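You operate a simulated robot arm through the tools that you are given. There is no shell and no other tool. Be economical: measure what you need, move in short steps, check, and stop when the job is done.

You run a simulated robot arm. Do the job below in one go: nothing can be reset, and whatever is moved stays where it is left.

JOB
Fetch the green pack and set it on the clear patch behind the long rack. Put the grey pouch marked "27" from the top of the grey bench on the grey plate there and the grey pouch that says "26" on the green tray there. Pull the locker drawer open. Do these in any order.

The check looks at the end state, three seconds after you hand in, the way a careful person would. Anything else that was tipped, shoved, dropped, spilled or broken makes it a failure.

ROBOT AND FRAMES
A 7-joint arm with a vacuum gripper on a trunk, on a base that drives. Base frame: it is fixed to the floor where the robot stands at the start and does not move with it; the origin is under the middle of the robot, x ahead of it, y to its left, z up; the surface under the hand at the start is at about z = 0.78. Readings come in m, rad, newtons and seconds.
Its first joint turns from -2.601 to 2.601 rad. Places, roughly: clear patch behind the long rack (63x15 cm) [0.88, 0.48, 0.78]; locker drawer [3.7, 8.5, 0.8]. Payload 1.06 kg.
Tool frame: the origin (TCP) lies in the middle of the cups' lips, and z points out of the cups. The gripper has 1 cup of 0.024 m across, covering 0.024 by 0.024 m (tool x, y); the bellows give 0.008 m. With the vacuum on, a cup seals on a smooth face that it is pressed against (1 to 4 N); it does not hold porous or soft things. The pull reaches 23 N.
Orientation is that of the tool frame in the base frame, as [roll, pitch, yaw] about the fixed x, y, z axes, in that order (R = Rz(yaw) Ry(pitch) Rx(roll)). With the cups facing straight down, the tool's x points along the base's -x, its y along +y and its z along -z.

CONTROLS
- The arm moves only by the tool apply_moves. Its argument "moves" is a list of rows, each an object (a shift or turn left out is 0, a gripper value left out holds the last) with "offset": the shift along the tool's x, y, z in m, a list of three; "delta_rot": the turn, a rotation vector about the tool's x, y, z in rad, a list of three; "vacuum": the vacuum: 1 switches it on, 0 off. In form: [{"offset": [x, y, z], "delta_rot": [rx, ry, rz], "vacuum": vacuum}, ...]. A call has 1 to 10 rows; each row shifts and turns the commanded pose from where the row before left it, along the tool's axes as they then stand. A row lasts 0.2 s, in which the tool goes at most 0.05 m and 0.15 rad; a call with a longer step from one row to the next is refused whole, and so is a gripper value outside its range. Where a pose cannot be reached the arm comes as near as it can. A force on the tool above 40 N (or 10 N above the force at the start of the call, whichever is more), or a blocked arm, ends the call early, and 0.2 s more pass. The pull builds up within a second once a cup has sealed. Time passes only in rows, and 0.2 s behind the last, so rows that do not move give it time. It gives the time, the measured TCP pose, the force on the tool (base axes) and the pull of the vacuum at its end, in the units of the frame above (readings bear some noise), with the torque about the TCP (base axes, N m) and any sound that the robot's microphone picked up.
- Cameras (640 x 400 px; columns grow to the right, rows downward): "scene" is now at [0.0327, 0.1354, 1.5194]; the picture's right is [-0.40, -0.92, 0.00], its down [-0.57, 0.24, -0.79] and it looks along [0.72, -0.31, -0.62] (base axes); focal length 254 px, centre (320, 200). "wrist" rides on the gripper at [0.078, 0.019, -0.096] in the tool frame; the picture's right is [-0.24, 0.97, 0.00], its down [-0.71, -0.17, -0.69] and it looks along [-0.67, -0.16, 0.73] (tool axes); focal length 243 px, centre (320, 200). There is no depth. A picture from a camera that has moved, and an enlarged one, comes with that camera's place and axes in the base frame and with its lens.
- camera(camera): a new picture of that camera. No time passes.
- slide_trunk(by): slides the trunk up (or, below 0, down) by that many m; the arm and the scene camera ride with it, the base frame stays. It gives what a move gives, with no picture.
- steer(legs): drives the robot by 1 to 6 legs, each [ahead, turn to the left] in m and rad, along the robot's own axes; the way and the turn of a leg run together, so that a leg with both is an arc; at most 1.5 m and 3.142 rad a leg. The arm and the cameras ride along, it lands a little off, and it stops where it bumps. It gives what a move gives.
- aim_head(pan, tilt): turns the head with the scene camera to pan (to the left, within 2.705 rad either way) and tilt (down, from -0.506 to 1.204), counted from straight ahead of the robot. It gives what a move gives.
- inspect(camera, box): a new picture of the part [left, top, right, bottom] of that camera's present view, enlarged. No time passes.
- close_job(): hands the job in; it is judged then, once.

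Go step by step. Nothing tells you exact positions but the pictures and the camera data: compare them with the known pose of the tool, close in by small moves and look again before you grip or let go. The budget is 165 turns and 128 pictures, counting those below and the enlarged ones. Unless the task says otherwise, let go and move clear before handing in.

The tools are called by a JSON object that holds its "method" and its "body". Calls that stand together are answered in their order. apply_moves: Moves the arm, as the interface text tells. Its arguments: {"type":"object","properties":{"moves":{"type":"array","items":{"type":"object","properties":{"offset":{"type":"array","items":{"type":"number"}},"delta_rot":{"type":"array","items":{"type":"number"}},"vacuum":{"type":"number"}}}}},"required":["moves"]} The other tools are called the same way: slide_trunk (by) slides the trunk up or down; steer (legs) drives the base; aim_head (pan, tilt) turns the head that bears the scene camera; camera (camera) takes a picture; inspect (camera, box) takes an enlarged picture of a part of a camera's view; close_job () hands the job in.

At the start:

```text
time_s: 0.0
position: [0.6665, -0.1229, 1.0864]
ee_rot: [-3.141, 0.0, -3.141]
contact_force: [0.5, 0.3, -0.1]
torque: [0.04, 0.03, -0.03]
pull: 0.0
trunk travel left (down, up): [-0.575, 0.135]
robot x, y, heading: [-0.0026, 0.0018, -0.002]
head pan, tilt: [-0.407, 0.663]
```

scene: 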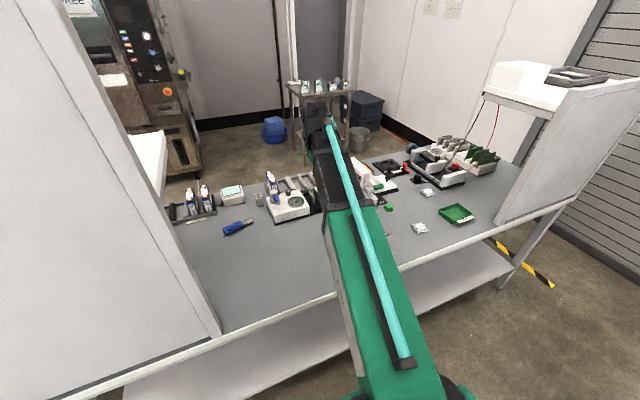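
wrist: 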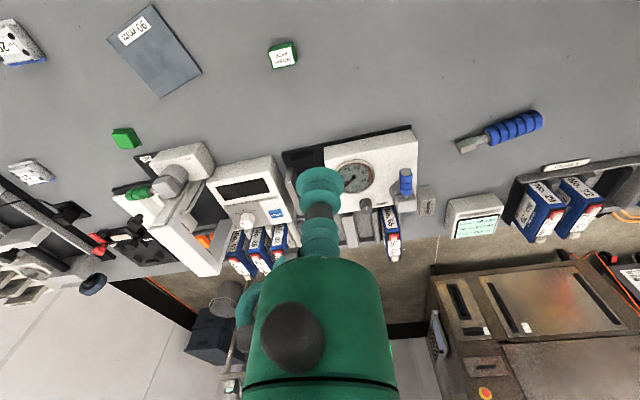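

I see a bench with pouches, green packs, a green tray and a grey plate. I'll look closer before moving.

{"method": "inspect", "body": {"camera": "scene", "box": [340, 130, 520, 250]}}

{"method": "inspect", "body": {"camera": "wrist", "box": [0, 0, 320, 200]}}

{"method": "inspect", "body": {"camera": "scene", "box": [160, 150, 340, 250]}}

```text
3.33 times, centred on (430, 190) of scene
camera zoom: at [0.0327, 0.1354, 1.5194], right [-0.4, -0.92, 0.0], down [-0.57, 0.24, -0.79], along [0.72, -0.31, -0.62], focal length 847 px, centre (-47, 233)
```

zoom: 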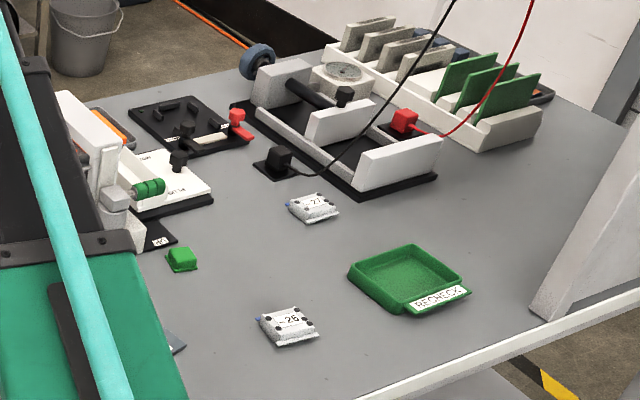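

```text
2.00 times, centred on (160, 100) of wrist
camera zoom: at [0.589, -0.1048, 1.1817], right [0.24, 0.97, 0.0], down [0.71, -0.17, 0.69], along [0.67, -0.16, -0.73], focal length 485 px, centre (640, 400)
```

zoom: 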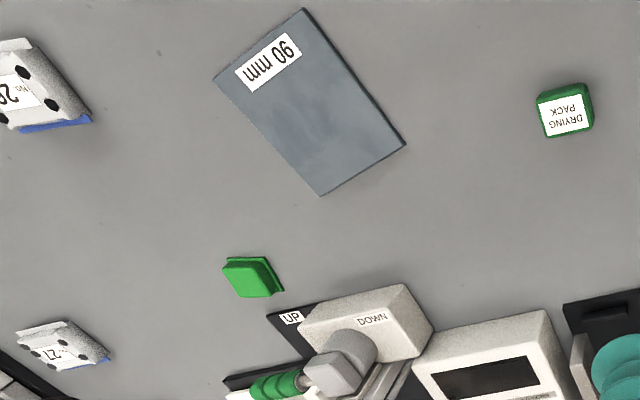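

```text
3.56 times, centred on (250, 200) of scene
camera zoom: at [0.0327, 0.1354, 1.5194], right [-0.4, -0.92, 0.0], down [-0.57, 0.24, -0.79], along [0.72, -0.31, -0.62], focal length 903 px, centre (569, 200)
```

zoom: 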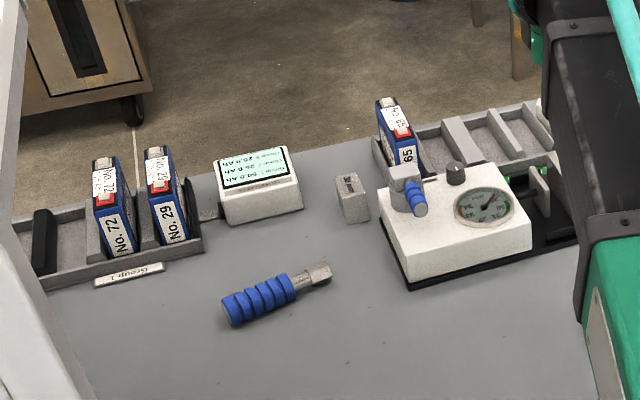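

Next I'll look at the far table and around the room to find the green pack and the locker.

{"method": "inspect", "body": {"camera": "scene", "box": [250, 60, 400, 160]}}

{"method": "aim_head", "body": {"pan": 0.5, "tilt": 0.5}}

{"method": "camera", "body": {"camera": "scene"}}

{"method": "aim_head", "body": {"pan": 1.6, "tilt": 0.3}}

{"method": "camera", "body": {"camera": "scene"}}

```text
4.00 times, centred on (325, 110) of scene
camera zoom: at [0.0327, 0.1354, 1.5194], right [-0.4, -0.92, 0.0], down [-0.57, 0.24, -0.79], along [0.72, -0.31, -0.62], focal length 1016 px, centre (300, 560)
```

zoom: 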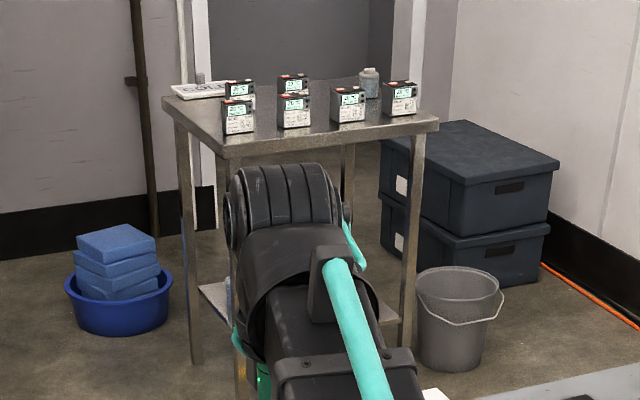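

```text
time_s: 1.2
position: [0.6663, -0.1234, 1.0861]
ee_rot: [3.141, 0.001, -3.141]
contact_force: [-0.1, 0.2, 0.2]
torque: [0.01, 0.03, 0.0]
pull: 0.1
trunk travel left (down, up): [-0.575, 0.135]
robot x, y, heading: [0.0006, -0.0048, 0.0]
head pan, tilt: [0.499, 0.499]
```

```text
121 pictures are left
camera scene: at [0.0334, 0.213, 1.534], right [0.48, -0.88, 0.0], down [-0.42, -0.23, -0.88], along [0.77, 0.42, -0.48], focal length 254 px, centre (320, 200)
```

scene: 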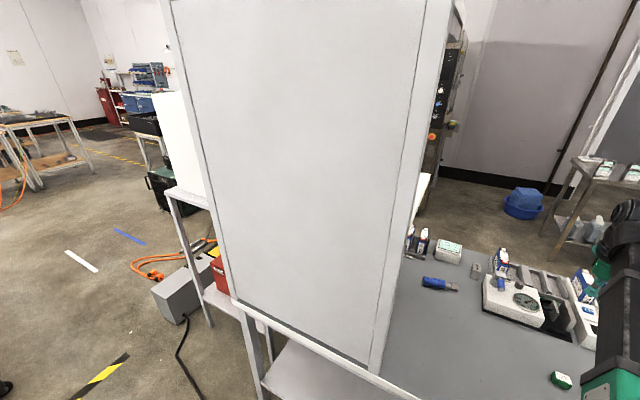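

```text
time_s: 2.5
position: [0.6675, -0.1231, 1.0862]
ee_rot: [3.141, 0.0, 3.141]
contact_force: [0.5, 0.4, 0.7]
torque: [-0.01, 0.02, 0.01]
pull: 0.1
trunk travel left (down, up): [-0.575, 0.135]
robot x, y, heading: [-0.0035, 0.0034, 0.0]
head pan, tilt: [1.6, 0.3]
```

```text
120 pictures are left
camera scene: at [-0.0492, 0.2629, 1.5524], right [1.0, 0.03, 0.0], down [0.01, -0.3, -0.96], along [-0.03, 0.95, -0.3], focal length 254 px, centre (320, 200)
```

scene: 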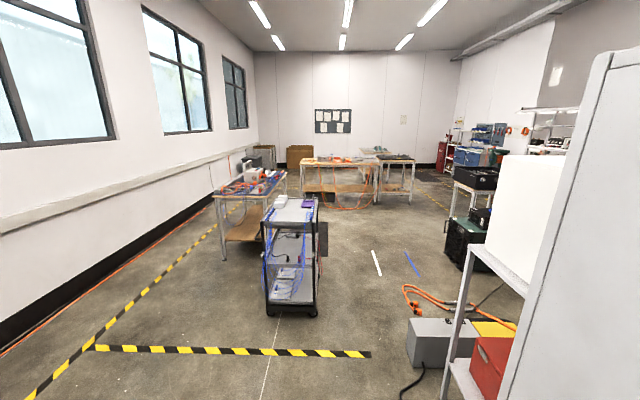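

I'll look around to the right and rear, and also zoom on the locker region.

{"method": "inspect", "body": {"camera": "scene", "box": [380, 100, 560, 220]}}

{"method": "inspect", "body": {"camera": "wrist", "box": [90, 100, 190, 160]}}

{"method": "aim_head", "body": {"pan": -0.9, "tilt": 0.6}}

{"method": "camera", "body": {"camera": "scene"}}

{"method": "aim_head", "body": {"pan": 0.0, "tilt": 0.8}}

{"method": "camera", "body": {"camera": "scene"}}

```text
3.33 times, centred on (470, 160) of scene
camera zoom: at [-0.0492, 0.2629, 1.5524], right [1.0, 0.03, 0.0], down [0.01, -0.3, -0.96], along [-0.03, 0.95, -0.3], focal length 847 px, centre (-180, 333)
```

zoom: 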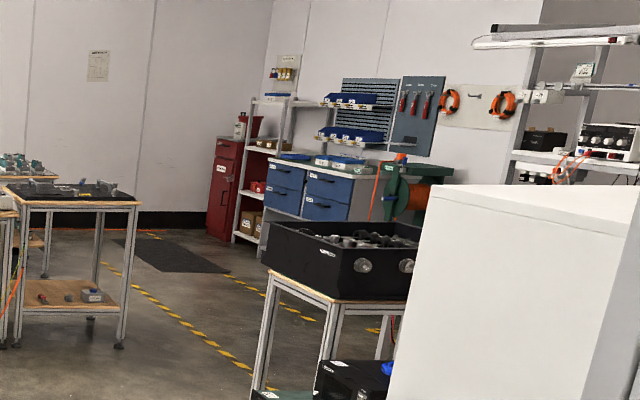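

```text
6.40 times, centred on (140, 130) of wrist
camera zoom: at [0.589, -0.1048, 1.1817], right [0.24, 0.97, 0.0], down [0.71, -0.17, 0.69], along [0.67, -0.16, -0.73], focal length 1553 px, centre (1472, 648)
```

zoom: 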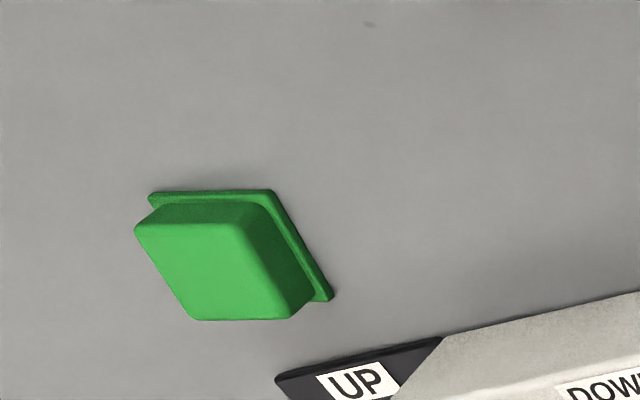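

```text
time_s: 4.8
position: [0.6673, -0.123, 1.0872]
ee_rot: [3.141, 0.001, -3.141]
contact_force: [0.3, -0.7, -0.1]
torque: [-0.01, 0.0, 0.03]
pull: 0.0
trunk travel left (down, up): [-0.575, 0.135]
robot x, y, heading: [0.0023, -0.0008, -0.001]
head pan, tilt: [-0.901, 0.6]
```

```text
117 pictures are left
camera scene: at [0.0084, 0.1003, 1.525], right [-0.78, -0.62, 0.0], down [-0.35, 0.44, -0.83], along [0.51, -0.65, -0.56], focal length 254 px, centre (320, 200)
```

scene: 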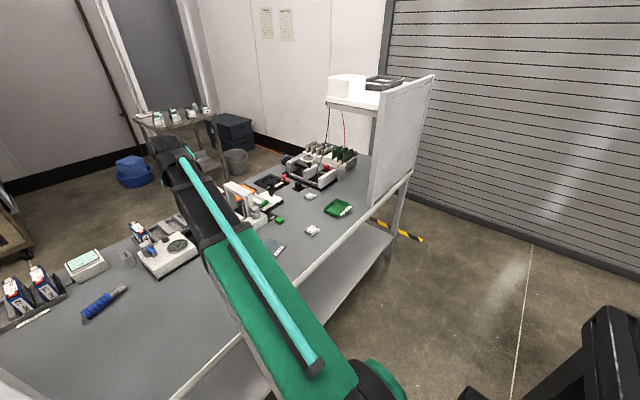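

```text
time_s: 6.0
position: [0.6669, -0.1232, 1.0861]
ee_rot: [3.141, -0.001, -3.14]
contact_force: [-0.1, 0.4, 0.1]
torque: [0.0, 0.0, 0.01]
pull: 0.0
trunk travel left (down, up): [-0.575, 0.135]
robot x, y, heading: [-0.0023, 0.0005, -0.0]
head pan, tilt: [0.0, 0.799]
```

```text
116 pictures are left
camera scene: at [0.0341, 0.1695, 1.5081], right [0.0, -1.0, 0.0], down [-0.72, 0.0, -0.7], along [0.7, 0.0, -0.72], focal length 254 px, centre (320, 200)
```

scene: 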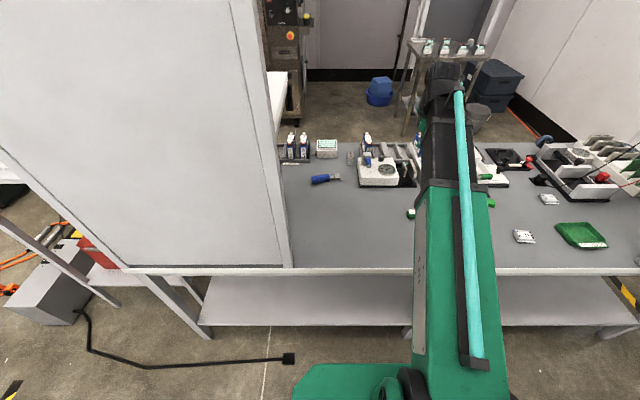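

The patch lies behind the tall front screen (x≈0.44, y 0.26–0.78). I'll turn the wrist camera leftward to look behind it.

{"method": "apply_moves", "body": {"moves": [{"offset": [0, 0.05, 0]}, {"offset": [0, 0.05, 0]}, {"offset": [0, 0.05, 0]}, {"delta_rot": [0, 0, -0.15]}, {"delta_rot": [0, 0, -0.15]}, {"delta_rot": [0, 0, -0.15]}, {"delta_rot": [0, 0, -0.15]}, {"delta_rot": [0, 0, -0.15]}, {"delta_rot": [0, 0, -0.15]}]}}

{"method": "camera", "body": {"camera": "wrist"}}

```text
time_s: 8.0
position: [0.6671, 0.026, 1.0853]
ee_rot: [-3.14, -0.001, -2.239]
contact_force: [1.2, -0.4, -0.2]
torque: [0.01, -0.02, -0.03]
pull: 0.0
trunk travel left (down, up): [-0.575, 0.135]
robot x, y, heading: [0.0021, 0.0007, 0.003]
head pan, tilt: [0.0, 0.799]
```

```text
115 pictures are left
camera wrist: at [0.6041, -0.0238, 1.1812], right [-0.62, 0.79, 0.0], down [0.57, 0.45, 0.69], along [0.54, 0.42, -0.73], focal length 243 px, centre (320, 200)
```

wrist: 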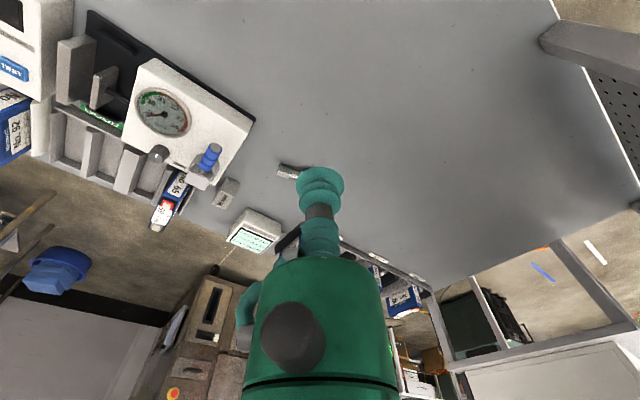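

The clear patch is the strip in front of the grey rack at x≈0.99. I want to stand slightly forward-right; first I check base clearance to the bench and what lies behind.

{"method": "aim_head", "body": {"pan": -0.6, "tilt": 1.2}}

{"method": "camera", "body": {"camera": "scene"}}

```text
time_s: 9.0
position: [0.6669, 0.0272, 1.0853]
ee_rot: [3.141, 0.001, -2.242]
contact_force: [0.8, 0.5, -0.1]
torque: [-0.02, 0.01, 0.02]
pull: 0.2
trunk travel left (down, up): [-0.575, 0.135]
robot x, y, heading: [0.0021, 0.0006, 0.001]
head pan, tilt: [-0.6, 1.201]
```

```text
114 pictures are left
camera scene: at [-0.0003, 0.138, 1.4804], right [-0.56, -0.83, 0.0], down [-0.77, 0.53, -0.36], along [0.3, -0.2, -0.93], focal length 254 px, centre (320, 200)
```

scene: 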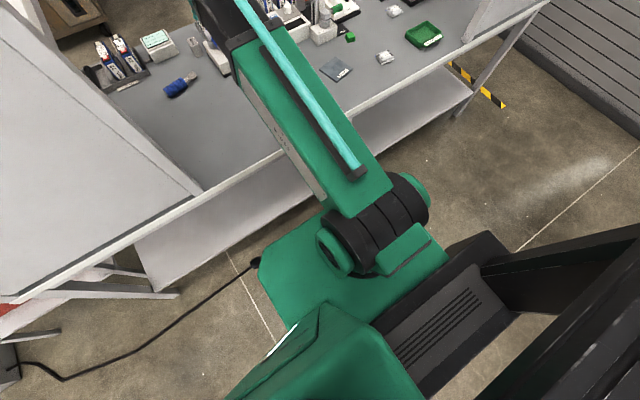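

The base is about 0.1 m from the bench, so I'll sidestep right by reversing arcs. First a look behind the robot.

{"method": "aim_head", "body": {"pan": 2.6, "tilt": 0.6}}

{"method": "camera", "body": {"camera": "scene"}}

{"method": "aim_head", "body": {"pan": -2.6, "tilt": 0.6}}

{"method": "camera", "body": {"camera": "scene"}}

```text
time_s: 11.7
position: [0.6666, 0.0267, 1.0855]
ee_rot: [3.14, 0.0, -2.243]
contact_force: [-0.1, -0.2, -0.3]
torque: [-0.01, 0.03, -0.03]
pull: 0.0
trunk travel left (down, up): [-0.575, 0.135]
robot x, y, heading: [-0.0023, 0.0018, 0.005]
head pan, tilt: [2.601, 0.6]
```

```text
113 pictures are left
camera scene: at [-0.1223, 0.2151, 1.525], right [0.52, 0.86, 0.0], down [0.48, -0.29, -0.82], along [-0.71, 0.43, -0.57], focal length 254 px, centre (320, 200)
```

scene: 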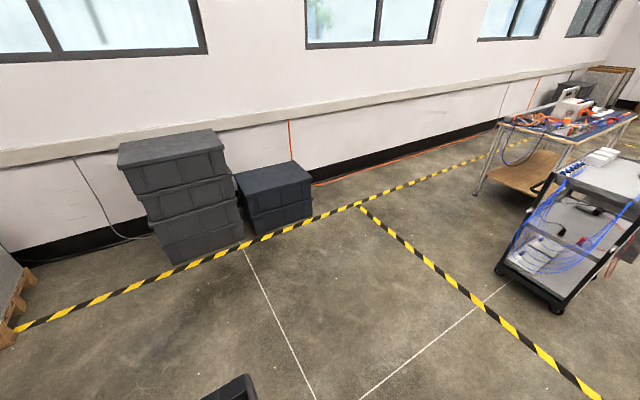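

```text
time_s: 15.8
position: [0.6669, 0.0259, 1.0847]
ee_rot: [3.141, 0.0, -2.244]
contact_force: [0.0, 0.2, -0.6]
torque: [0.02, 0.0, -0.03]
pull: 0.0
trunk travel left (down, up): [-0.575, 0.135]
robot x, y, heading: [0.0009, 0.0007, -0.002]
head pan, tilt: [-2.601, 0.6]
```

```text
112 pictures are left
camera scene: at [-0.1223, 0.124, 1.525], right [-0.52, 0.86, 0.0], down [0.48, 0.29, -0.83], along [-0.71, -0.43, -0.56], focal length 254 px, centre (320, 200)
```

scene: 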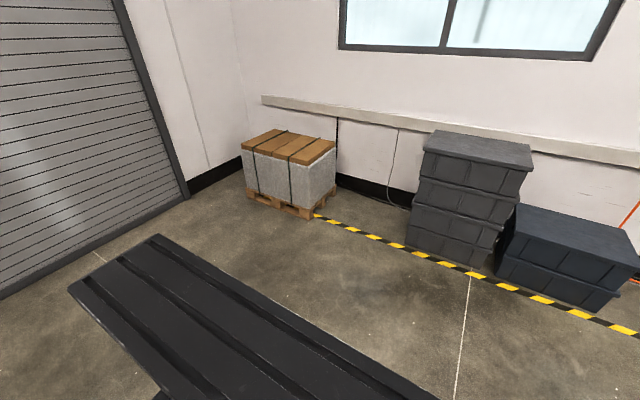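

Behind is clear floor. Sidestepping about 0.12 m to the right with a straight reverse first.

{"method": "steer", "body": {"legs": [[-0.3, 0], [-0.3, 0.4], [-0.3, -0.4]]}}

{"method": "aim_head", "body": {"pan": -0.3, "tilt": 0.6}}

{"method": "camera", "body": {"camera": "scene"}}

```text
time_s: 21.1
position: [-0.211, -0.0938, 1.0859]
ee_rot: [3.141, 0.001, -2.254]
contact_force: [0.0, -0.4, 1.1]
torque: [0.03, 0.03, 0.01]
pull: 0.1
trunk travel left (down, up): [-0.575, 0.135]
robot x, y, heading: [-0.8771, -0.114, -0.008]
head pan, tilt: [-2.601, 0.6]
```

```text
time_s: 23.2
position: [-0.21, -0.0948, 1.0848]
ee_rot: [3.141, -0.001, -2.253]
contact_force: [0.2, 0.8, -0.4]
torque: [-0.03, 0.0, -0.02]
pull: 0.1
trunk travel left (down, up): [-0.575, 0.135]
robot x, y, heading: [-0.8778, -0.1131, -0.011]
head pan, tilt: [-0.3, 0.6]
```

```text
111 pictures are left
camera scene: at [-0.8388, 0.0299, 1.525], right [-0.31, -0.95, 0.0], down [-0.54, 0.17, -0.83], along [0.79, -0.25, -0.56], focal length 254 px, centre (320, 200)
```

scene: 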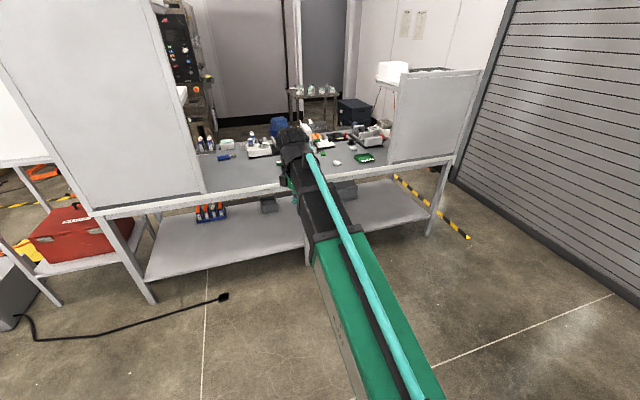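

Now there's a lower shelf visible with objects; I'll zoom on it to see whether another green pack exists there.

{"method": "inspect", "body": {"camera": "scene", "box": [180, 120, 380, 240]}}

{"method": "steer", "body": {"legs": [[0.9, 0.008]]}}

```text
3.20 times, centred on (280, 180) of scene
camera zoom: at [-0.8388, 0.0299, 1.525], right [-0.31, -0.95, 0.0], down [-0.54, 0.17, -0.83], along [0.79, -0.25, -0.56], focal length 813 px, centre (448, 264)
```

zoom: 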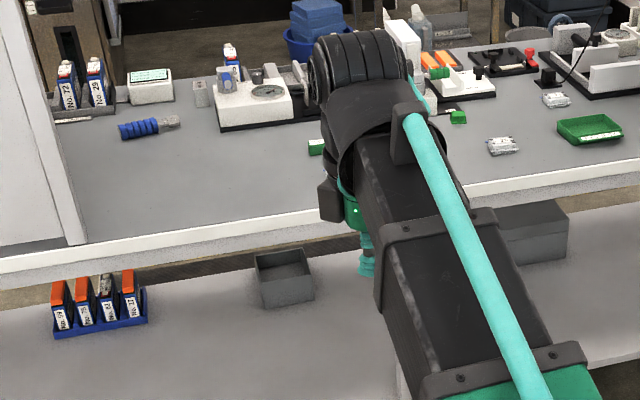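

```text
time_s: 28.0
position: [0.6927, -0.0945, 1.0855]
ee_rot: [-3.141, -0.003, -2.246]
contact_force: [-0.2, 0.6, 0.7]
torque: [-0.01, 0.02, 0.02]
pull: 0.1
trunk travel left (down, up): [-0.575, 0.135]
robot x, y, heading: [0.0271, -0.1203, -0.002]
head pan, tilt: [-0.3, 0.6]
```

Robot stands at (0.03,-0.12). Un-twisting the wrist and viewing the workpieces.

{"method": "apply_moves", "body": {"moves": [{"delta_rot": [0, 0, 0.15]}, {"delta_rot": [0, 0, 0.15]}, {"delta_rot": [0, 0, 0.15]}, {"delta_rot": [0, 0, 0.15]}, {"delta_rot": [0, 0, 0.15]}, {"delta_rot": [0, 0, 0.145]}]}}

{"method": "camera", "body": {"camera": "wrist"}}

{"method": "inspect", "body": {"camera": "scene", "box": [240, 160, 480, 310]}}

```text
time_s: 29.4
position: [0.6924, -0.0948, 1.0854]
ee_rot: [3.141, 0.001, 3.141]
contact_force: [-0.4, 0.0, -0.6]
torque: [0.03, -0.02, 0.03]
pull: 0.1
trunk travel left (down, up): [-0.575, 0.135]
robot x, y, heading: [0.0235, -0.1184, -0.002]
head pan, tilt: [-0.3, 0.6]
```

```text
109 pictures are left
camera wrist: at [0.6146, -0.0762, 1.1812], right [0.24, 0.97, 0.0], down [0.71, -0.17, 0.69], along [0.67, -0.16, -0.73], focal length 243 px, centre (320, 200)
```

wrist: 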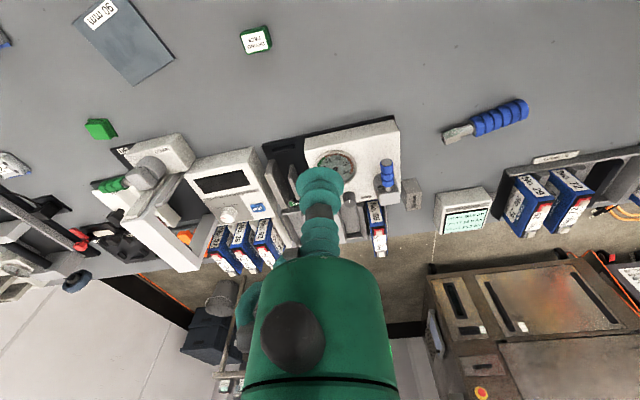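

```text
2.67 times, centred on (360, 235) of scene
camera zoom: at [0.0639, 0.0242, 1.525], right [-0.3, -0.95, 0.0], down [-0.54, 0.17, -0.83], along [0.79, -0.25, -0.56], focal length 677 px, centre (213, 107)
```

zoom: 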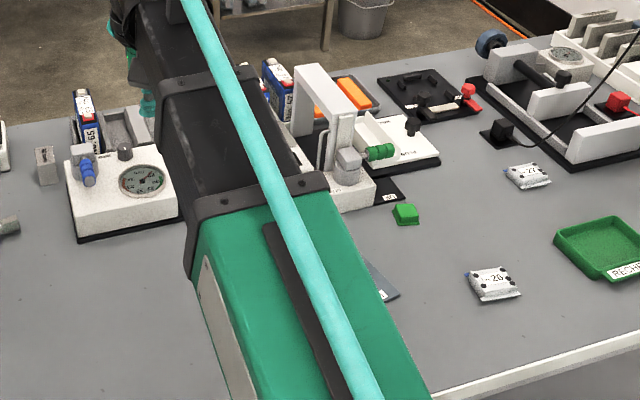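

Start with pouch 26 at about (0.55,-0.53). Moving above it.

{"method": "apply_moves", "body": {"moves": [{"offset": [0.0142, -0.0435, 0.0085]}, {"offset": [0.0142, -0.0435, 0.0085]}, {"offset": [0.0142, -0.0435, 0.0085]}, {"offset": [0.0142, -0.0435, 0.0085]}, {"offset": [0.0142, -0.0435, 0.0085]}, {"offset": [0.0142, -0.0435, 0.0085]}, {"offset": [0.0142, -0.0435, 0.0085]}, {"offset": [0.0142, -0.0435, 0.0085]}, {"offset": [0.0142, -0.0435, 0.0085]}, {"offset": [0.0142, -0.0435, 0.0085]}]}}

{"method": "camera", "body": {"camera": "wrist"}}

```text
time_s: 31.6
position: [0.5532, -0.5275, 1.0004]
ee_rot: [-3.14, 0.0, -3.136]
contact_force: [0.2, 0.0, 0.0]
torque: [-0.01, 0.0, 0.0]
pull: 0.0
trunk travel left (down, up): [-0.575, 0.135]
robot x, y, heading: [0.0217, -0.1157, -0.001]
head pan, tilt: [-0.3, 0.6]
```

```text
107 pictures are left
camera wrist: at [0.4755, -0.5089, 1.0964], right [0.23, 0.97, 0.0], down [0.71, -0.17, 0.69], along [0.67, -0.16, -0.73], focal length 243 px, centre (320, 200)
```

wrist: 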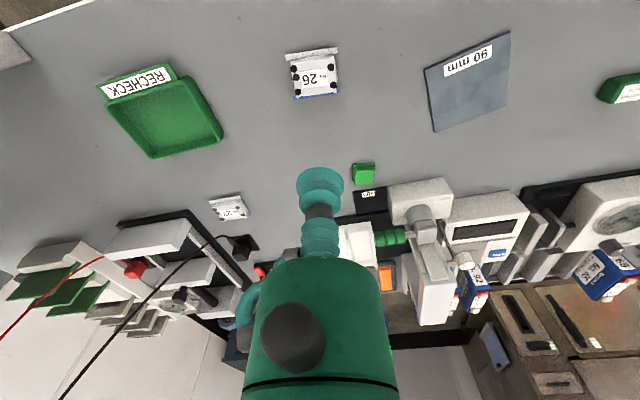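

Pouch 26 is nearly below at ≈(0.56,-0.535). Zooming to check its surface.

{"method": "inspect", "body": {"camera": "wrist", "box": [240, 30, 400, 130]}}

{"method": "inspect", "body": {"camera": "wrist", "box": [80, 40, 240, 140]}}

```text
4.00 times, centred on (320, 80) of wrist
camera zoom: at [0.4755, -0.5089, 1.0964], right [0.23, 0.97, 0.0], down [0.71, -0.17, 0.69], along [0.67, -0.16, -0.73], focal length 970 px, centre (320, 680)
```

zoom: 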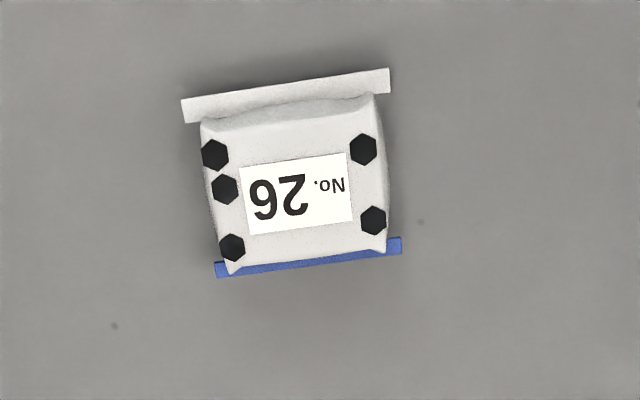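

```text
4.00 times, centred on (160, 90) of wrist
camera zoom: at [0.4755, -0.5089, 1.0964], right [0.23, 0.97, 0.0], down [0.71, -0.17, 0.69], along [0.67, -0.16, -0.73], focal length 970 px, centre (960, 640)
```

zoom: 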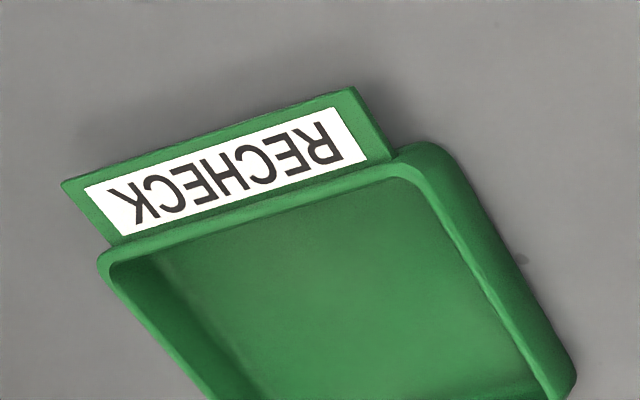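

Label centre is the suction spot. Descending to z≈0.86.

{"method": "apply_moves", "body": {"moves": [{"offset": [-0.01, -0.0085, 0.0]}, {"offset": [0, 0, 0.045]}, {"offset": [0, 0, 0.045]}, {"offset": [0, 0, 0.045]}]}}

{"method": "camera", "body": {"camera": "wrist"}}

```text
time_s: 32.6
position: [0.561, -0.5377, 0.864]
ee_rot: [-3.141, 0.0, -3.138]
contact_force: [-1.1, -0.4, 0.2]
torque: [0.0, -0.01, 0.03]
pull: 0.0
trunk travel left (down, up): [-0.575, 0.135]
robot x, y, heading: [0.0259, -0.1194, -0.001]
head pan, tilt: [-0.3, 0.6]
```

```text
104 pictures are left
camera wrist: at [0.4837, -0.5194, 0.9597], right [0.23, 0.97, 0.0], down [0.71, -0.17, 0.69], along [0.67, -0.16, -0.73], focal length 243 px, centre (320, 200)
```

wrist: 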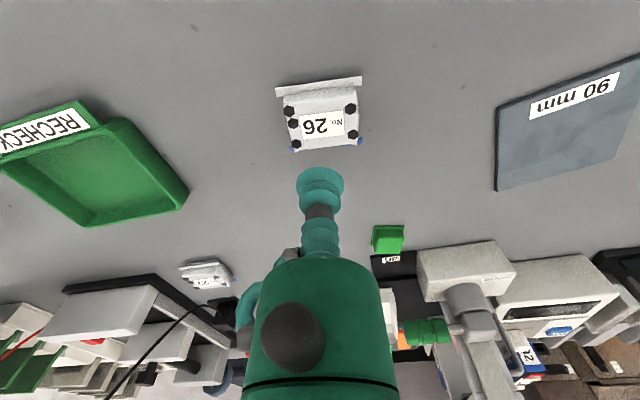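

Aligned; expected pouch top z≈0.795. Descending with vacuum on.

{"method": "apply_moves", "body": {"moves": [{"offset": [0, 0.001, 0.04], "vacuum": 1}, {"offset": [0, 0, 0.018]}, {"offset": [0, 0, 0.006]}, {"offset": [0, 0, 0.003]}, {"offset": [0, 0, 0]}]}}

```text
time_s: 33.8
position: [0.5626, -0.5376, 0.7994]
ee_rot: [-3.14, 0.001, -3.139]
contact_force: [5.9, -2.1, 15.0]
torque: [0.03, -0.01, 0.04]
pull: 22.9
trunk travel left (down, up): [-0.575, 0.135]
robot x, y, heading: [0.0264, -0.1177, -0.002]
head pan, tilt: [-0.3, 0.6]
```

Sealed. Lifting.

{"method": "apply_moves", "body": {"moves": [{"offset": [0, 0, -0.008]}, {"offset": [0, 0, -0.03]}, {"offset": [0, 0, -0.045]}, {"offset": [0, 0, -0.045]}, {"offset": [0, 0, 0]}]}}

{"method": "camera", "body": {"camera": "wrist"}}

```text
time_s: 35.0
position: [0.5631, -0.5376, 0.9283]
ee_rot: [-3.141, 0.0, -3.139]
contact_force: [0.9, 0.3, -0.5]
torque: [0.0, 0.02, -0.02]
pull: 22.8
trunk travel left (down, up): [-0.575, 0.135]
robot x, y, heading: [0.0266, -0.1182, 0.002]
head pan, tilt: [-0.3, 0.6]
```

```text
103 pictures are left
camera wrist: at [0.485, -0.5188, 1.0235], right [0.23, 0.97, 0.0], down [0.71, -0.17, 0.68], along [0.67, -0.16, -0.73], focal length 243 px, centre (320, 200)
```

wrist: 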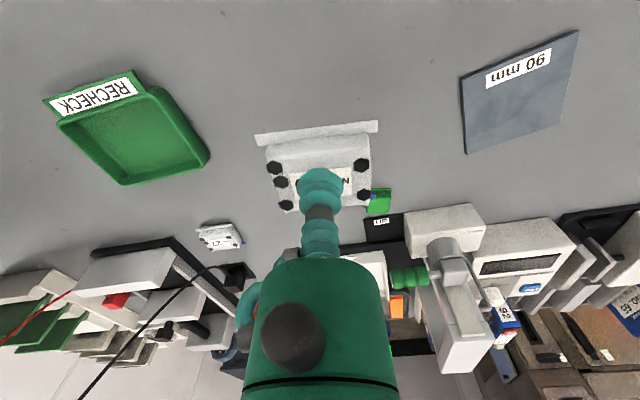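

Holding it. Tray centre ≈(0.567,-0.729); moving above it.

{"method": "apply_moves", "body": {"moves": [{"offset": [-0.001, -0.0478, 0]}, {"offset": [-0.001, -0.0478, 0]}, {"offset": [-0.001, -0.0478, 0]}, {"offset": [-0.001, -0.0478, 0]}, {"offset": [0, 0, 0.04]}]}}

{"method": "camera", "body": {"camera": "wrist"}}

{"method": "inspect", "body": {"camera": "scene", "box": [400, 160, 560, 260]}}

```text
time_s: 36.2
position: [0.5636, -0.7269, 0.8872]
ee_rot: [-3.141, -0.001, -3.14]
contact_force: [-0.4, -0.1, -0.4]
torque: [0.0, -0.01, -0.02]
pull: 23.1
trunk travel left (down, up): [-0.575, 0.135]
robot x, y, heading: [0.0288, -0.116, -0.003]
head pan, tilt: [-0.3, 0.6]
```

```text
102 pictures are left
camera wrist: at [0.486, -0.7094, 0.9827], right [0.23, 0.97, 0.0], down [0.71, -0.17, 0.69], along [0.67, -0.16, -0.73], focal length 243 px, centre (320, 200)
```

wrist: 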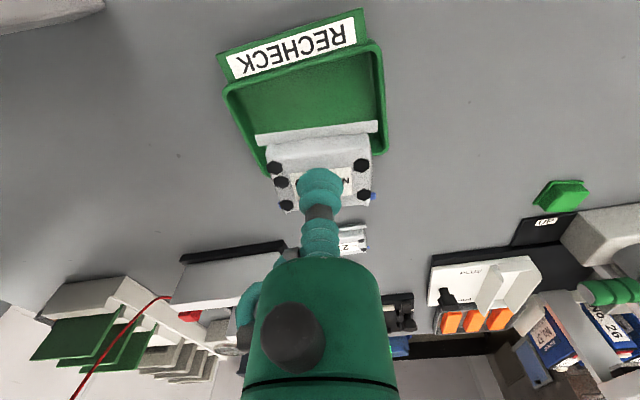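

```text
4.00 times, centred on (480, 210) of scene
camera zoom: at [0.0638, 0.0239, 1.525], right [-0.3, -0.95, 0.0], down [-0.54, 0.17, -0.83], along [0.79, -0.25, -0.56], focal length 1016 px, centre (-320, 160)
```

zoom: 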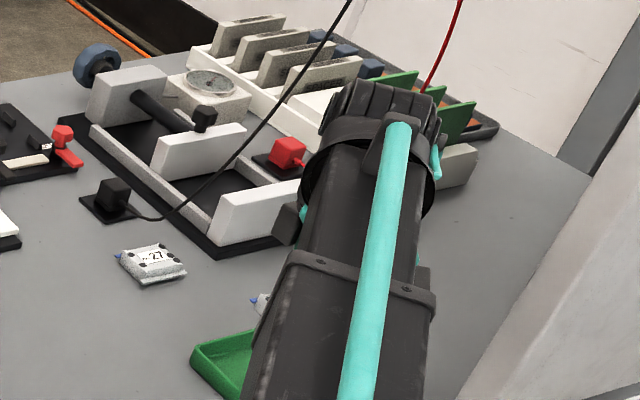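

Fine centring by (+4,-6 mm), then lowering into the tray.

{"method": "apply_moves", "body": {"moves": [{"offset": [-0.004, -0.006, 0.02]}, {"offset": [0, 0, 0.04]}, {"offset": [0, 0, 0.01]}, {"offset": [0, 0, 0]}]}}

{"method": "camera", "body": {"camera": "wrist"}}

```text
time_s: 37.2
position: [0.5703, -0.7353, 0.8166]
ee_rot: [-3.141, -0.001, -3.138]
contact_force: [0.2, 0.3, 0.4]
torque: [-0.01, 0.01, -0.02]
pull: 23.2
trunk travel left (down, up): [-0.575, 0.135]
robot x, y, heading: [0.0281, -0.1218, 0.001]
head pan, tilt: [-0.3, 0.6]
```

```text
100 pictures are left
camera wrist: at [0.4923, -0.7168, 0.9134], right [0.23, 0.97, 0.0], down [0.71, -0.17, 0.69], along [0.67, -0.16, -0.73], focal length 243 px, centre (320, 200)
```

wrist: 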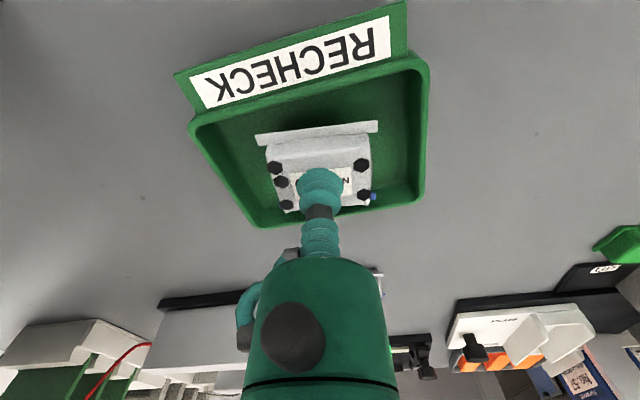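

Shift ~6 mm toward the robot, then set down gently.

{"method": "apply_moves", "body": {"moves": [{"offset": [0.006, 0, 0]}, {"offset": [0, 0, 0.006]}, {"offset": [0, 0, 0.004]}, {"offset": [0, 0, 0]}]}}

```text
time_s: 38.2
position: [0.5649, -0.7343, 0.8076]
ee_rot: [3.141, -0.001, -3.137]
contact_force: [0.2, 0.8, 0.2]
torque: [0.03, 0.02, -0.01]
pull: 23.0
trunk travel left (down, up): [-0.575, 0.135]
robot x, y, heading: [0.0275, -0.1177, -0.002]
head pan, tilt: [-0.3, 0.6]
```

{"method": "apply_moves", "body": {"moves": [{"offset": [0, 0, 0.002]}, {"offset": [0, 0, 0.002]}, {"offset": [0, 0, 0]}]}}

```text
time_s: 39.0
position: [0.5643, -0.7351, 0.8048]
ee_rot: [-3.14, -0.001, -3.137]
contact_force: [-1.3, -0.4, 2.0]
torque: [-0.03, 0.01, 0.0]
pull: 22.5
trunk travel left (down, up): [-0.575, 0.135]
robot x, y, heading: [0.0262, -0.1159, -0.001]
head pan, tilt: [-0.3, 0.6]
```

Contact starts (2 N). Releasing and retreating.

{"method": "apply_moves", "body": {"moves": [{"offset": [0, 0, 0.001], "vacuum": 0}, {}, {}, {"offset": [0, 0, -0.01]}, {"offset": [0, 0, -0.04]}, {"offset": [0, 0, -0.05]}]}}

{"method": "camera", "body": {"camera": "wrist"}}

```text
time_s: 40.4
position: [0.5639, -0.735, 0.9019]
ee_rot: [3.141, 0.0, -3.135]
contact_force: [1.1, -0.3, -0.8]
torque: [0.03, 0.0, -0.01]
pull: 0.0
trunk travel left (down, up): [-0.575, 0.135]
robot x, y, heading: [0.0273, -0.1181, -0.002]
head pan, tilt: [-0.3, 0.6]
```

```text
99 pictures are left
camera wrist: at [0.4864, -0.7162, 0.9973], right [0.23, 0.97, 0.0], down [0.71, -0.17, 0.69], along [0.67, -0.16, -0.73], focal length 243 px, centre (320, 200)
```

wrist: 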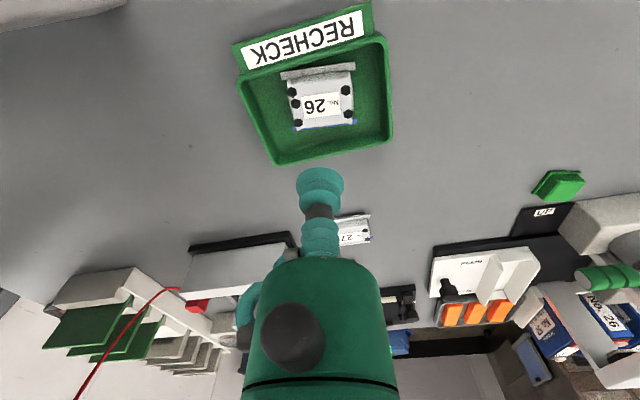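

Pouch 26 is set in the tray. Next pouch 27, at about (0.735,-0.733).

{"method": "apply_moves", "body": {"moves": [{"offset": [-0.04, 0, -0.01]}, {"offset": [-0.04, 0, -0.01]}, {"offset": [-0.04, 0, 0]}, {"offset": [-0.04, 0.002, 0]}]}}

{"method": "camera", "body": {"camera": "wrist"}}

{"method": "camera", "body": {"camera": "scene"}}

```text
time_s: 41.4
position: [0.7272, -0.7337, 0.9207]
ee_rot: [3.141, 0.0, -3.138]
contact_force: [-0.6, -0.6, 0.1]
torque: [-0.01, 0.01, 0.01]
pull: 0.1
trunk travel left (down, up): [-0.575, 0.135]
robot x, y, heading: [0.0246, -0.1188, 0.002]
head pan, tilt: [-0.3, 0.6]
```

```text
98 pictures are left
camera wrist: at [0.6493, -0.7142, 1.0165], right [0.23, 0.97, 0.0], down [0.71, -0.17, 0.68], along [0.67, -0.16, -0.73], focal length 243 px, centre (320, 200)
```

wrist: 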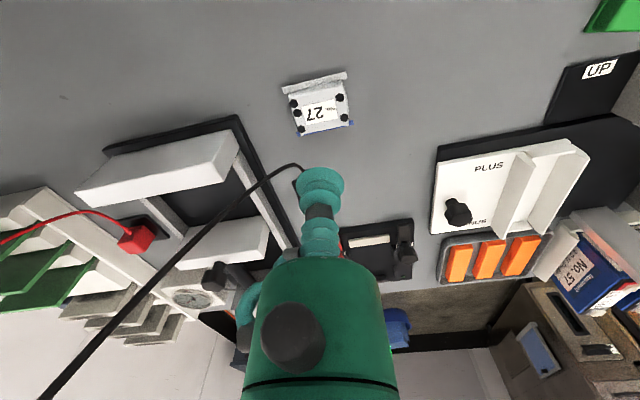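

```text
97 pictures are left
camera scene: at [0.0642, 0.0239, 1.525], right [-0.3, -0.95, 0.0], down [-0.54, 0.17, -0.82], along [0.79, -0.25, -0.57], focal length 254 px, centre (320, 200)
```

scene: 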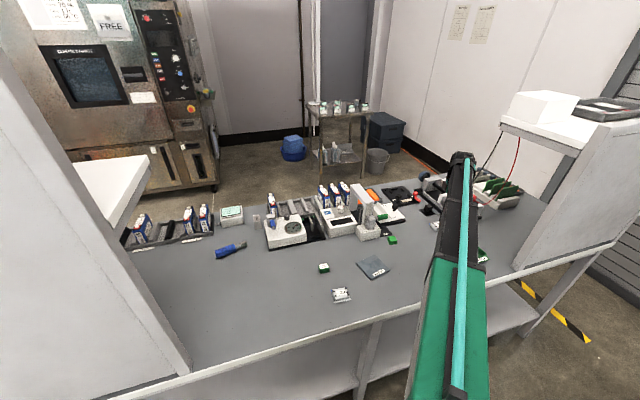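

Another pouch shows up at scene (342,295), previously hidden by the arm. Zooming on it.

{"method": "inspect", "body": {"camera": "scene", "box": [290, 240, 420, 320]}}

{"method": "inspect", "body": {"camera": "wrist", "box": [270, 60, 370, 140]}}

{"method": "inspect", "body": {"camera": "scene", "box": [100, 180, 300, 290]}}

```text
4.92 times, centred on (355, 280) of scene
camera zoom: at [0.0642, 0.0239, 1.525], right [-0.3, -0.95, 0.0], down [-0.54, 0.17, -0.82], along [0.79, -0.25, -0.57], focal length 1250 px, centre (148, -194)
```

zoom: 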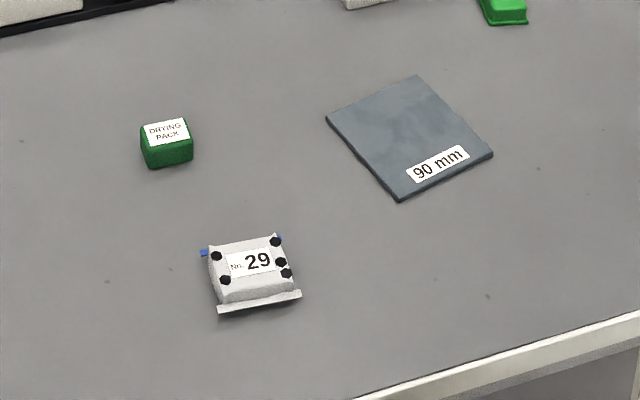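

```text
5.00 times, centred on (320, 100) of wrist
camera zoom: at [0.6493, -0.7142, 1.0165], right [0.23, 0.97, 0.0], down [0.71, -0.17, 0.68], along [0.67, -0.16, -0.73], focal length 1213 px, centre (320, 700)
```

zoom: 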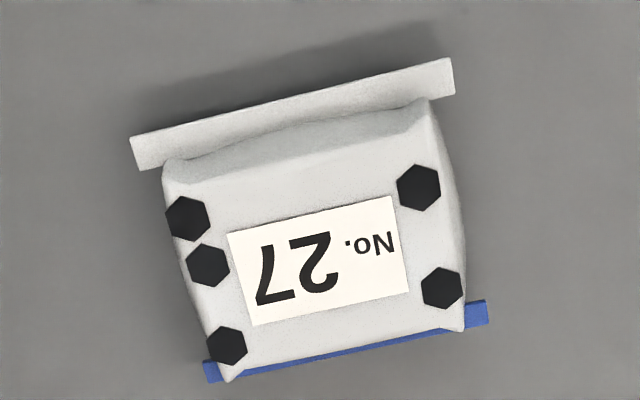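

```text
3.20 times, centred on (200, 235) of scene
camera zoom: at [0.0642, 0.0239, 1.525], right [-0.3, -0.95, 0.0], down [-0.54, 0.17, -0.82], along [0.79, -0.25, -0.57], focal length 813 px, centre (704, 88)
```

zoom: 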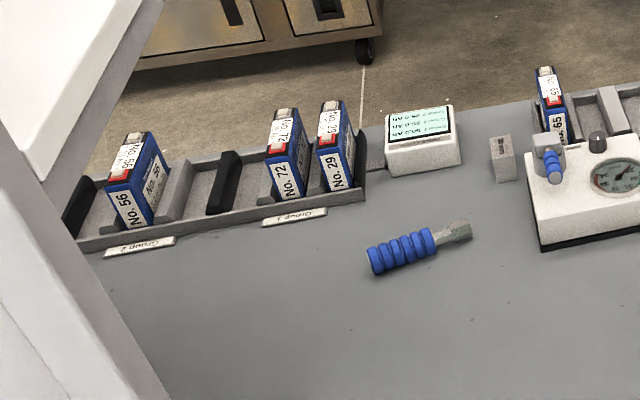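

That's No. 29, a distractor. Continue with 27: shifting 15 mm forward and descending.

{"method": "apply_moves", "body": {"moves": [{"offset": [-0.015, -0.002, 0]}, {"offset": [0, 0, 0.035]}, {"offset": [0, 0, 0.03]}, {}]}}

{"method": "camera", "body": {"camera": "wrist"}}

```text
time_s: 42.4
position: [0.7404, -0.7338, 0.8559]
ee_rot: [-3.14, 0.001, -3.138]
contact_force: [0.0, 0.0, 0.3]
torque: [0.01, -0.02, -0.01]
pull: 0.0
trunk travel left (down, up): [-0.575, 0.135]
robot x, y, heading: [0.0232, -0.1178, -0.008]
head pan, tilt: [-0.3, 0.6]
```

```text
93 pictures are left
camera wrist: at [0.6628, -0.7145, 0.9507], right [0.23, 0.97, 0.0], down [0.71, -0.17, 0.69], along [0.67, -0.16, -0.73], focal length 243 px, centre (320, 200)
```

wrist: 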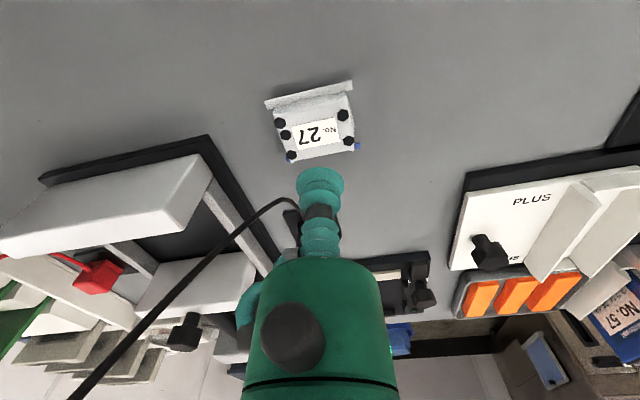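

Aligned within ~3 mm. Descending with vacuum.

{"method": "apply_moves", "body": {"moves": [{"offset": [0, -0.003, 0.035], "vacuum": 1}, {"offset": [0, 0, 0.016]}, {"offset": [0, 0, 0.005]}, {}, {}]}}

```text
time_s: 43.6
position: [0.7408, -0.7386, 0.7999]
ee_rot: [-3.141, -0.001, -3.139]
contact_force: [1.3, -1.0, 3.0]
torque: [0.02, 0.02, -0.01]
pull: 22.9
trunk travel left (down, up): [-0.575, 0.135]
robot x, y, heading: [0.0308, -0.121, -0.002]
head pan, tilt: [-0.3, 0.6]
```

Sealed. Lifting and carrying toward the plate at (0.613,-0.354).

{"method": "apply_moves", "body": {"moves": [{"offset": [0, 0, -0.01]}, {"offset": [0, 0, -0.045]}, {"offset": [0, 0, -0.045]}, {"offset": [0.03, 0, 0]}, {"offset": [0.016, 0.046, 0]}, {"offset": [0.016, 0.046, 0]}, {"offset": [0.016, 0.046, 0]}, {"offset": [0.016, 0.046, 0]}, {"offset": [0.014, 0.046, 0]}, {"offset": [0.014, 0.046, 0]}]}}

{"method": "apply_moves", "body": {"moves": [{"offset": [0.006, 0.048, 0]}, {"offset": [0, 0.048, 0]}, {}]}}

{"method": "camera", "body": {"camera": "wrist"}}

```text
time_s: 45.8
position: [0.6155, -0.4546, 0.9015]
ee_rot: [-3.14, 0.001, -3.141]
contact_force: [0.3, 0.5, -0.2]
torque: [0.0, -0.03, -0.03]
pull: 23.3
trunk travel left (down, up): [-0.575, 0.135]
robot x, y, heading: [0.0232, -0.1201, -0.003]
head pan, tilt: [-0.3, 0.6]
```

```text
time_s: 46.6
position: [0.6104, -0.3625, 0.8993]
ee_rot: [3.141, -0.001, -3.141]
contact_force: [-0.3, 0.3, -0.7]
torque: [-0.01, 0.02, 0.02]
pull: 22.5
trunk travel left (down, up): [-0.575, 0.135]
robot x, y, heading: [0.0253, -0.1166, -0.003]
head pan, tilt: [-0.3, 0.6]
```

```text
92 pictures are left
camera wrist: at [0.5321, -0.3443, 0.9948], right [0.23, 0.97, 0.0], down [0.71, -0.17, 0.69], along [0.67, -0.16, -0.73], focal length 243 px, centre (320, 200)
```

wrist: 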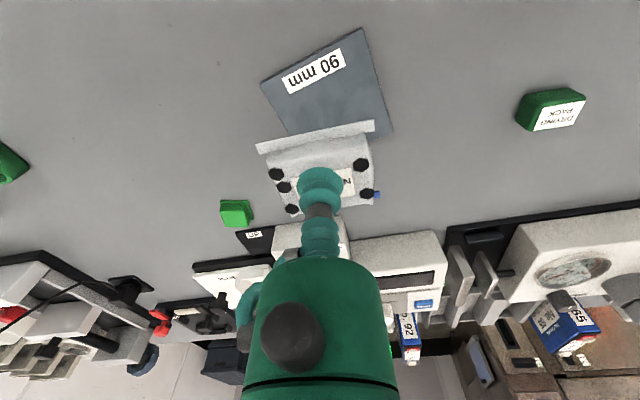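

Plate centre ≈(0.621,-0.355). Centring and lowering.

{"method": "apply_moves", "body": {"moves": [{"offset": [-0.006, 0.007, 0.03]}, {"offset": [0, 0, 0.04]}, {"offset": [0, 0, 0.015]}, {}]}}

{"method": "camera", "body": {"camera": "wrist"}}

```text
time_s: 47.6
position: [0.6178, -0.358, 0.8171]
ee_rot: [3.141, 0.0, -3.138]
contact_force: [-0.9, 1.0, -0.4]
torque: [0.01, 0.03, 0.02]
pull: 22.1
trunk travel left (down, up): [-0.575, 0.135]
robot x, y, heading: [0.0221, -0.1208, -0.003]
head pan, tilt: [-0.3, 0.6]
```

```text
91 pictures are left
camera wrist: at [0.5393, -0.3394, 0.9122], right [0.23, 0.97, 0.0], down [0.71, -0.17, 0.69], along [0.67, -0.16, -0.73], focal length 243 px, centre (320, 200)
```

wrist: 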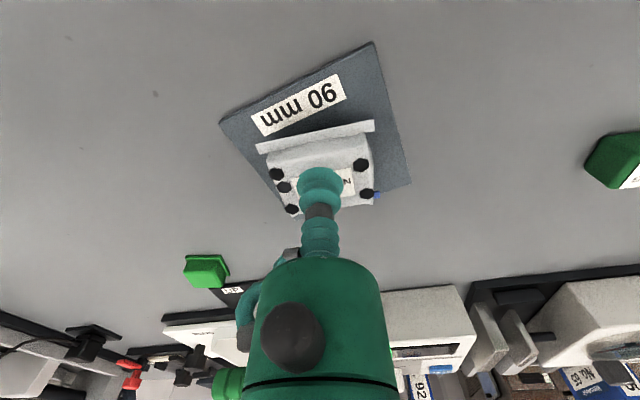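

Well-centred; setting down.

{"method": "apply_moves", "body": {"moves": [{"offset": [0, 0.003, 0.006]}, {"offset": [0, 0, 0.004]}, {"offset": [0, 0, 0.002]}, {}]}}

```text
time_s: 48.6
position: [0.6169, -0.3538, 0.8051]
ee_rot: [-3.141, 0.001, -3.139]
contact_force: [2.3, -0.9, 11.8]
torque: [0.01, 0.0, 0.02]
pull: 23.2
trunk travel left (down, up): [-0.575, 0.135]
robot x, y, heading: [0.0266, -0.1191, -0.004]
head pan, tilt: [-0.3, 0.6]
```

{"method": "apply_moves", "body": {"moves": [{"offset": [0, 0, -0.002], "vacuum": 0}, {}, {}, {"offset": [0, 0, -0.01]}, {"offset": [0, 0, -0.04]}, {"offset": [0, 0, -0.05]}, {"offset": [0, 0.04, -0.02]}, {"offset": [0, 0.04, 0]}, {"offset": [0, 0.04, 0]}, {"offset": [-0.02, 0.04, 0]}]}}

{"method": "camera", "body": {"camera": "wrist"}}

```text
time_s: 50.8
position: [0.6387, -0.1967, 0.9257]
ee_rot: [3.141, 0.001, -3.138]
contact_force: [0.4, -0.5, 0.9]
torque: [-0.01, 0.02, 0.02]
pull: 0.1
trunk travel left (down, up): [-0.575, 0.135]
robot x, y, heading: [0.0224, -0.1197, -0.0]
head pan, tilt: [-0.3, 0.6]
```

```text
90 pictures are left
camera wrist: at [0.5603, -0.1781, 1.0212], right [0.23, 0.97, 0.0], down [0.71, -0.17, 0.69], along [0.67, -0.16, -0.73], focal length 243 px, centre (320, 200)
```

wrist: 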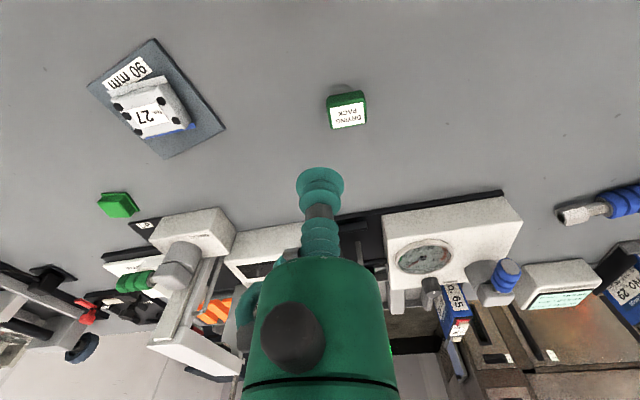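

27 rests on the plate. Now the green drying pack at ≈(0.659,-0.177).

{"method": "inspect", "body": {"camera": "wrist", "box": [290, 70, 410, 150]}}

{"method": "inspect", "body": {"camera": "wrist", "box": [70, 20, 250, 230]}}

```text
5.00 times, centred on (350, 110) of wrist
camera zoom: at [0.5603, -0.1781, 1.0212], right [0.23, 0.97, 0.0], down [0.71, -0.17, 0.69], along [0.67, -0.16, -0.73], focal length 1213 px, centre (170, 650)
```

zoom: 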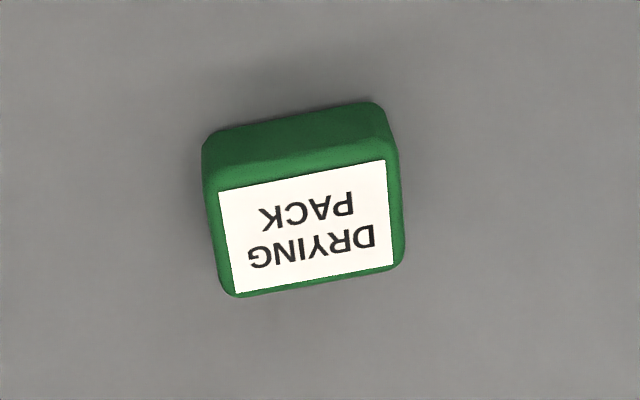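

```text
1.90 times, centred on (160, 125) of wrist
camera zoom: at [0.5603, -0.1781, 1.0212], right [0.23, 0.97, 0.0], down [0.71, -0.17, 0.69], along [0.67, -0.16, -0.73], focal length 462 px, centre (625, 343)
```

zoom: 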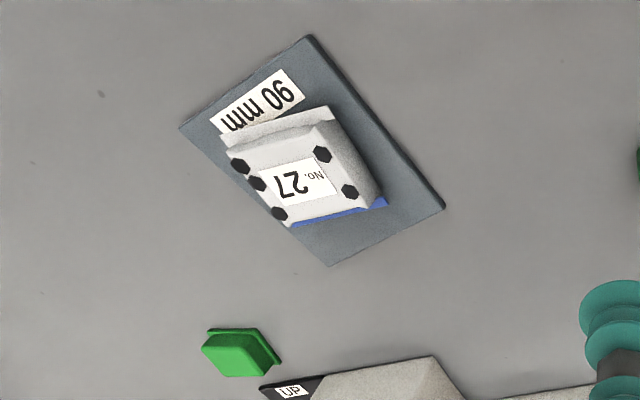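

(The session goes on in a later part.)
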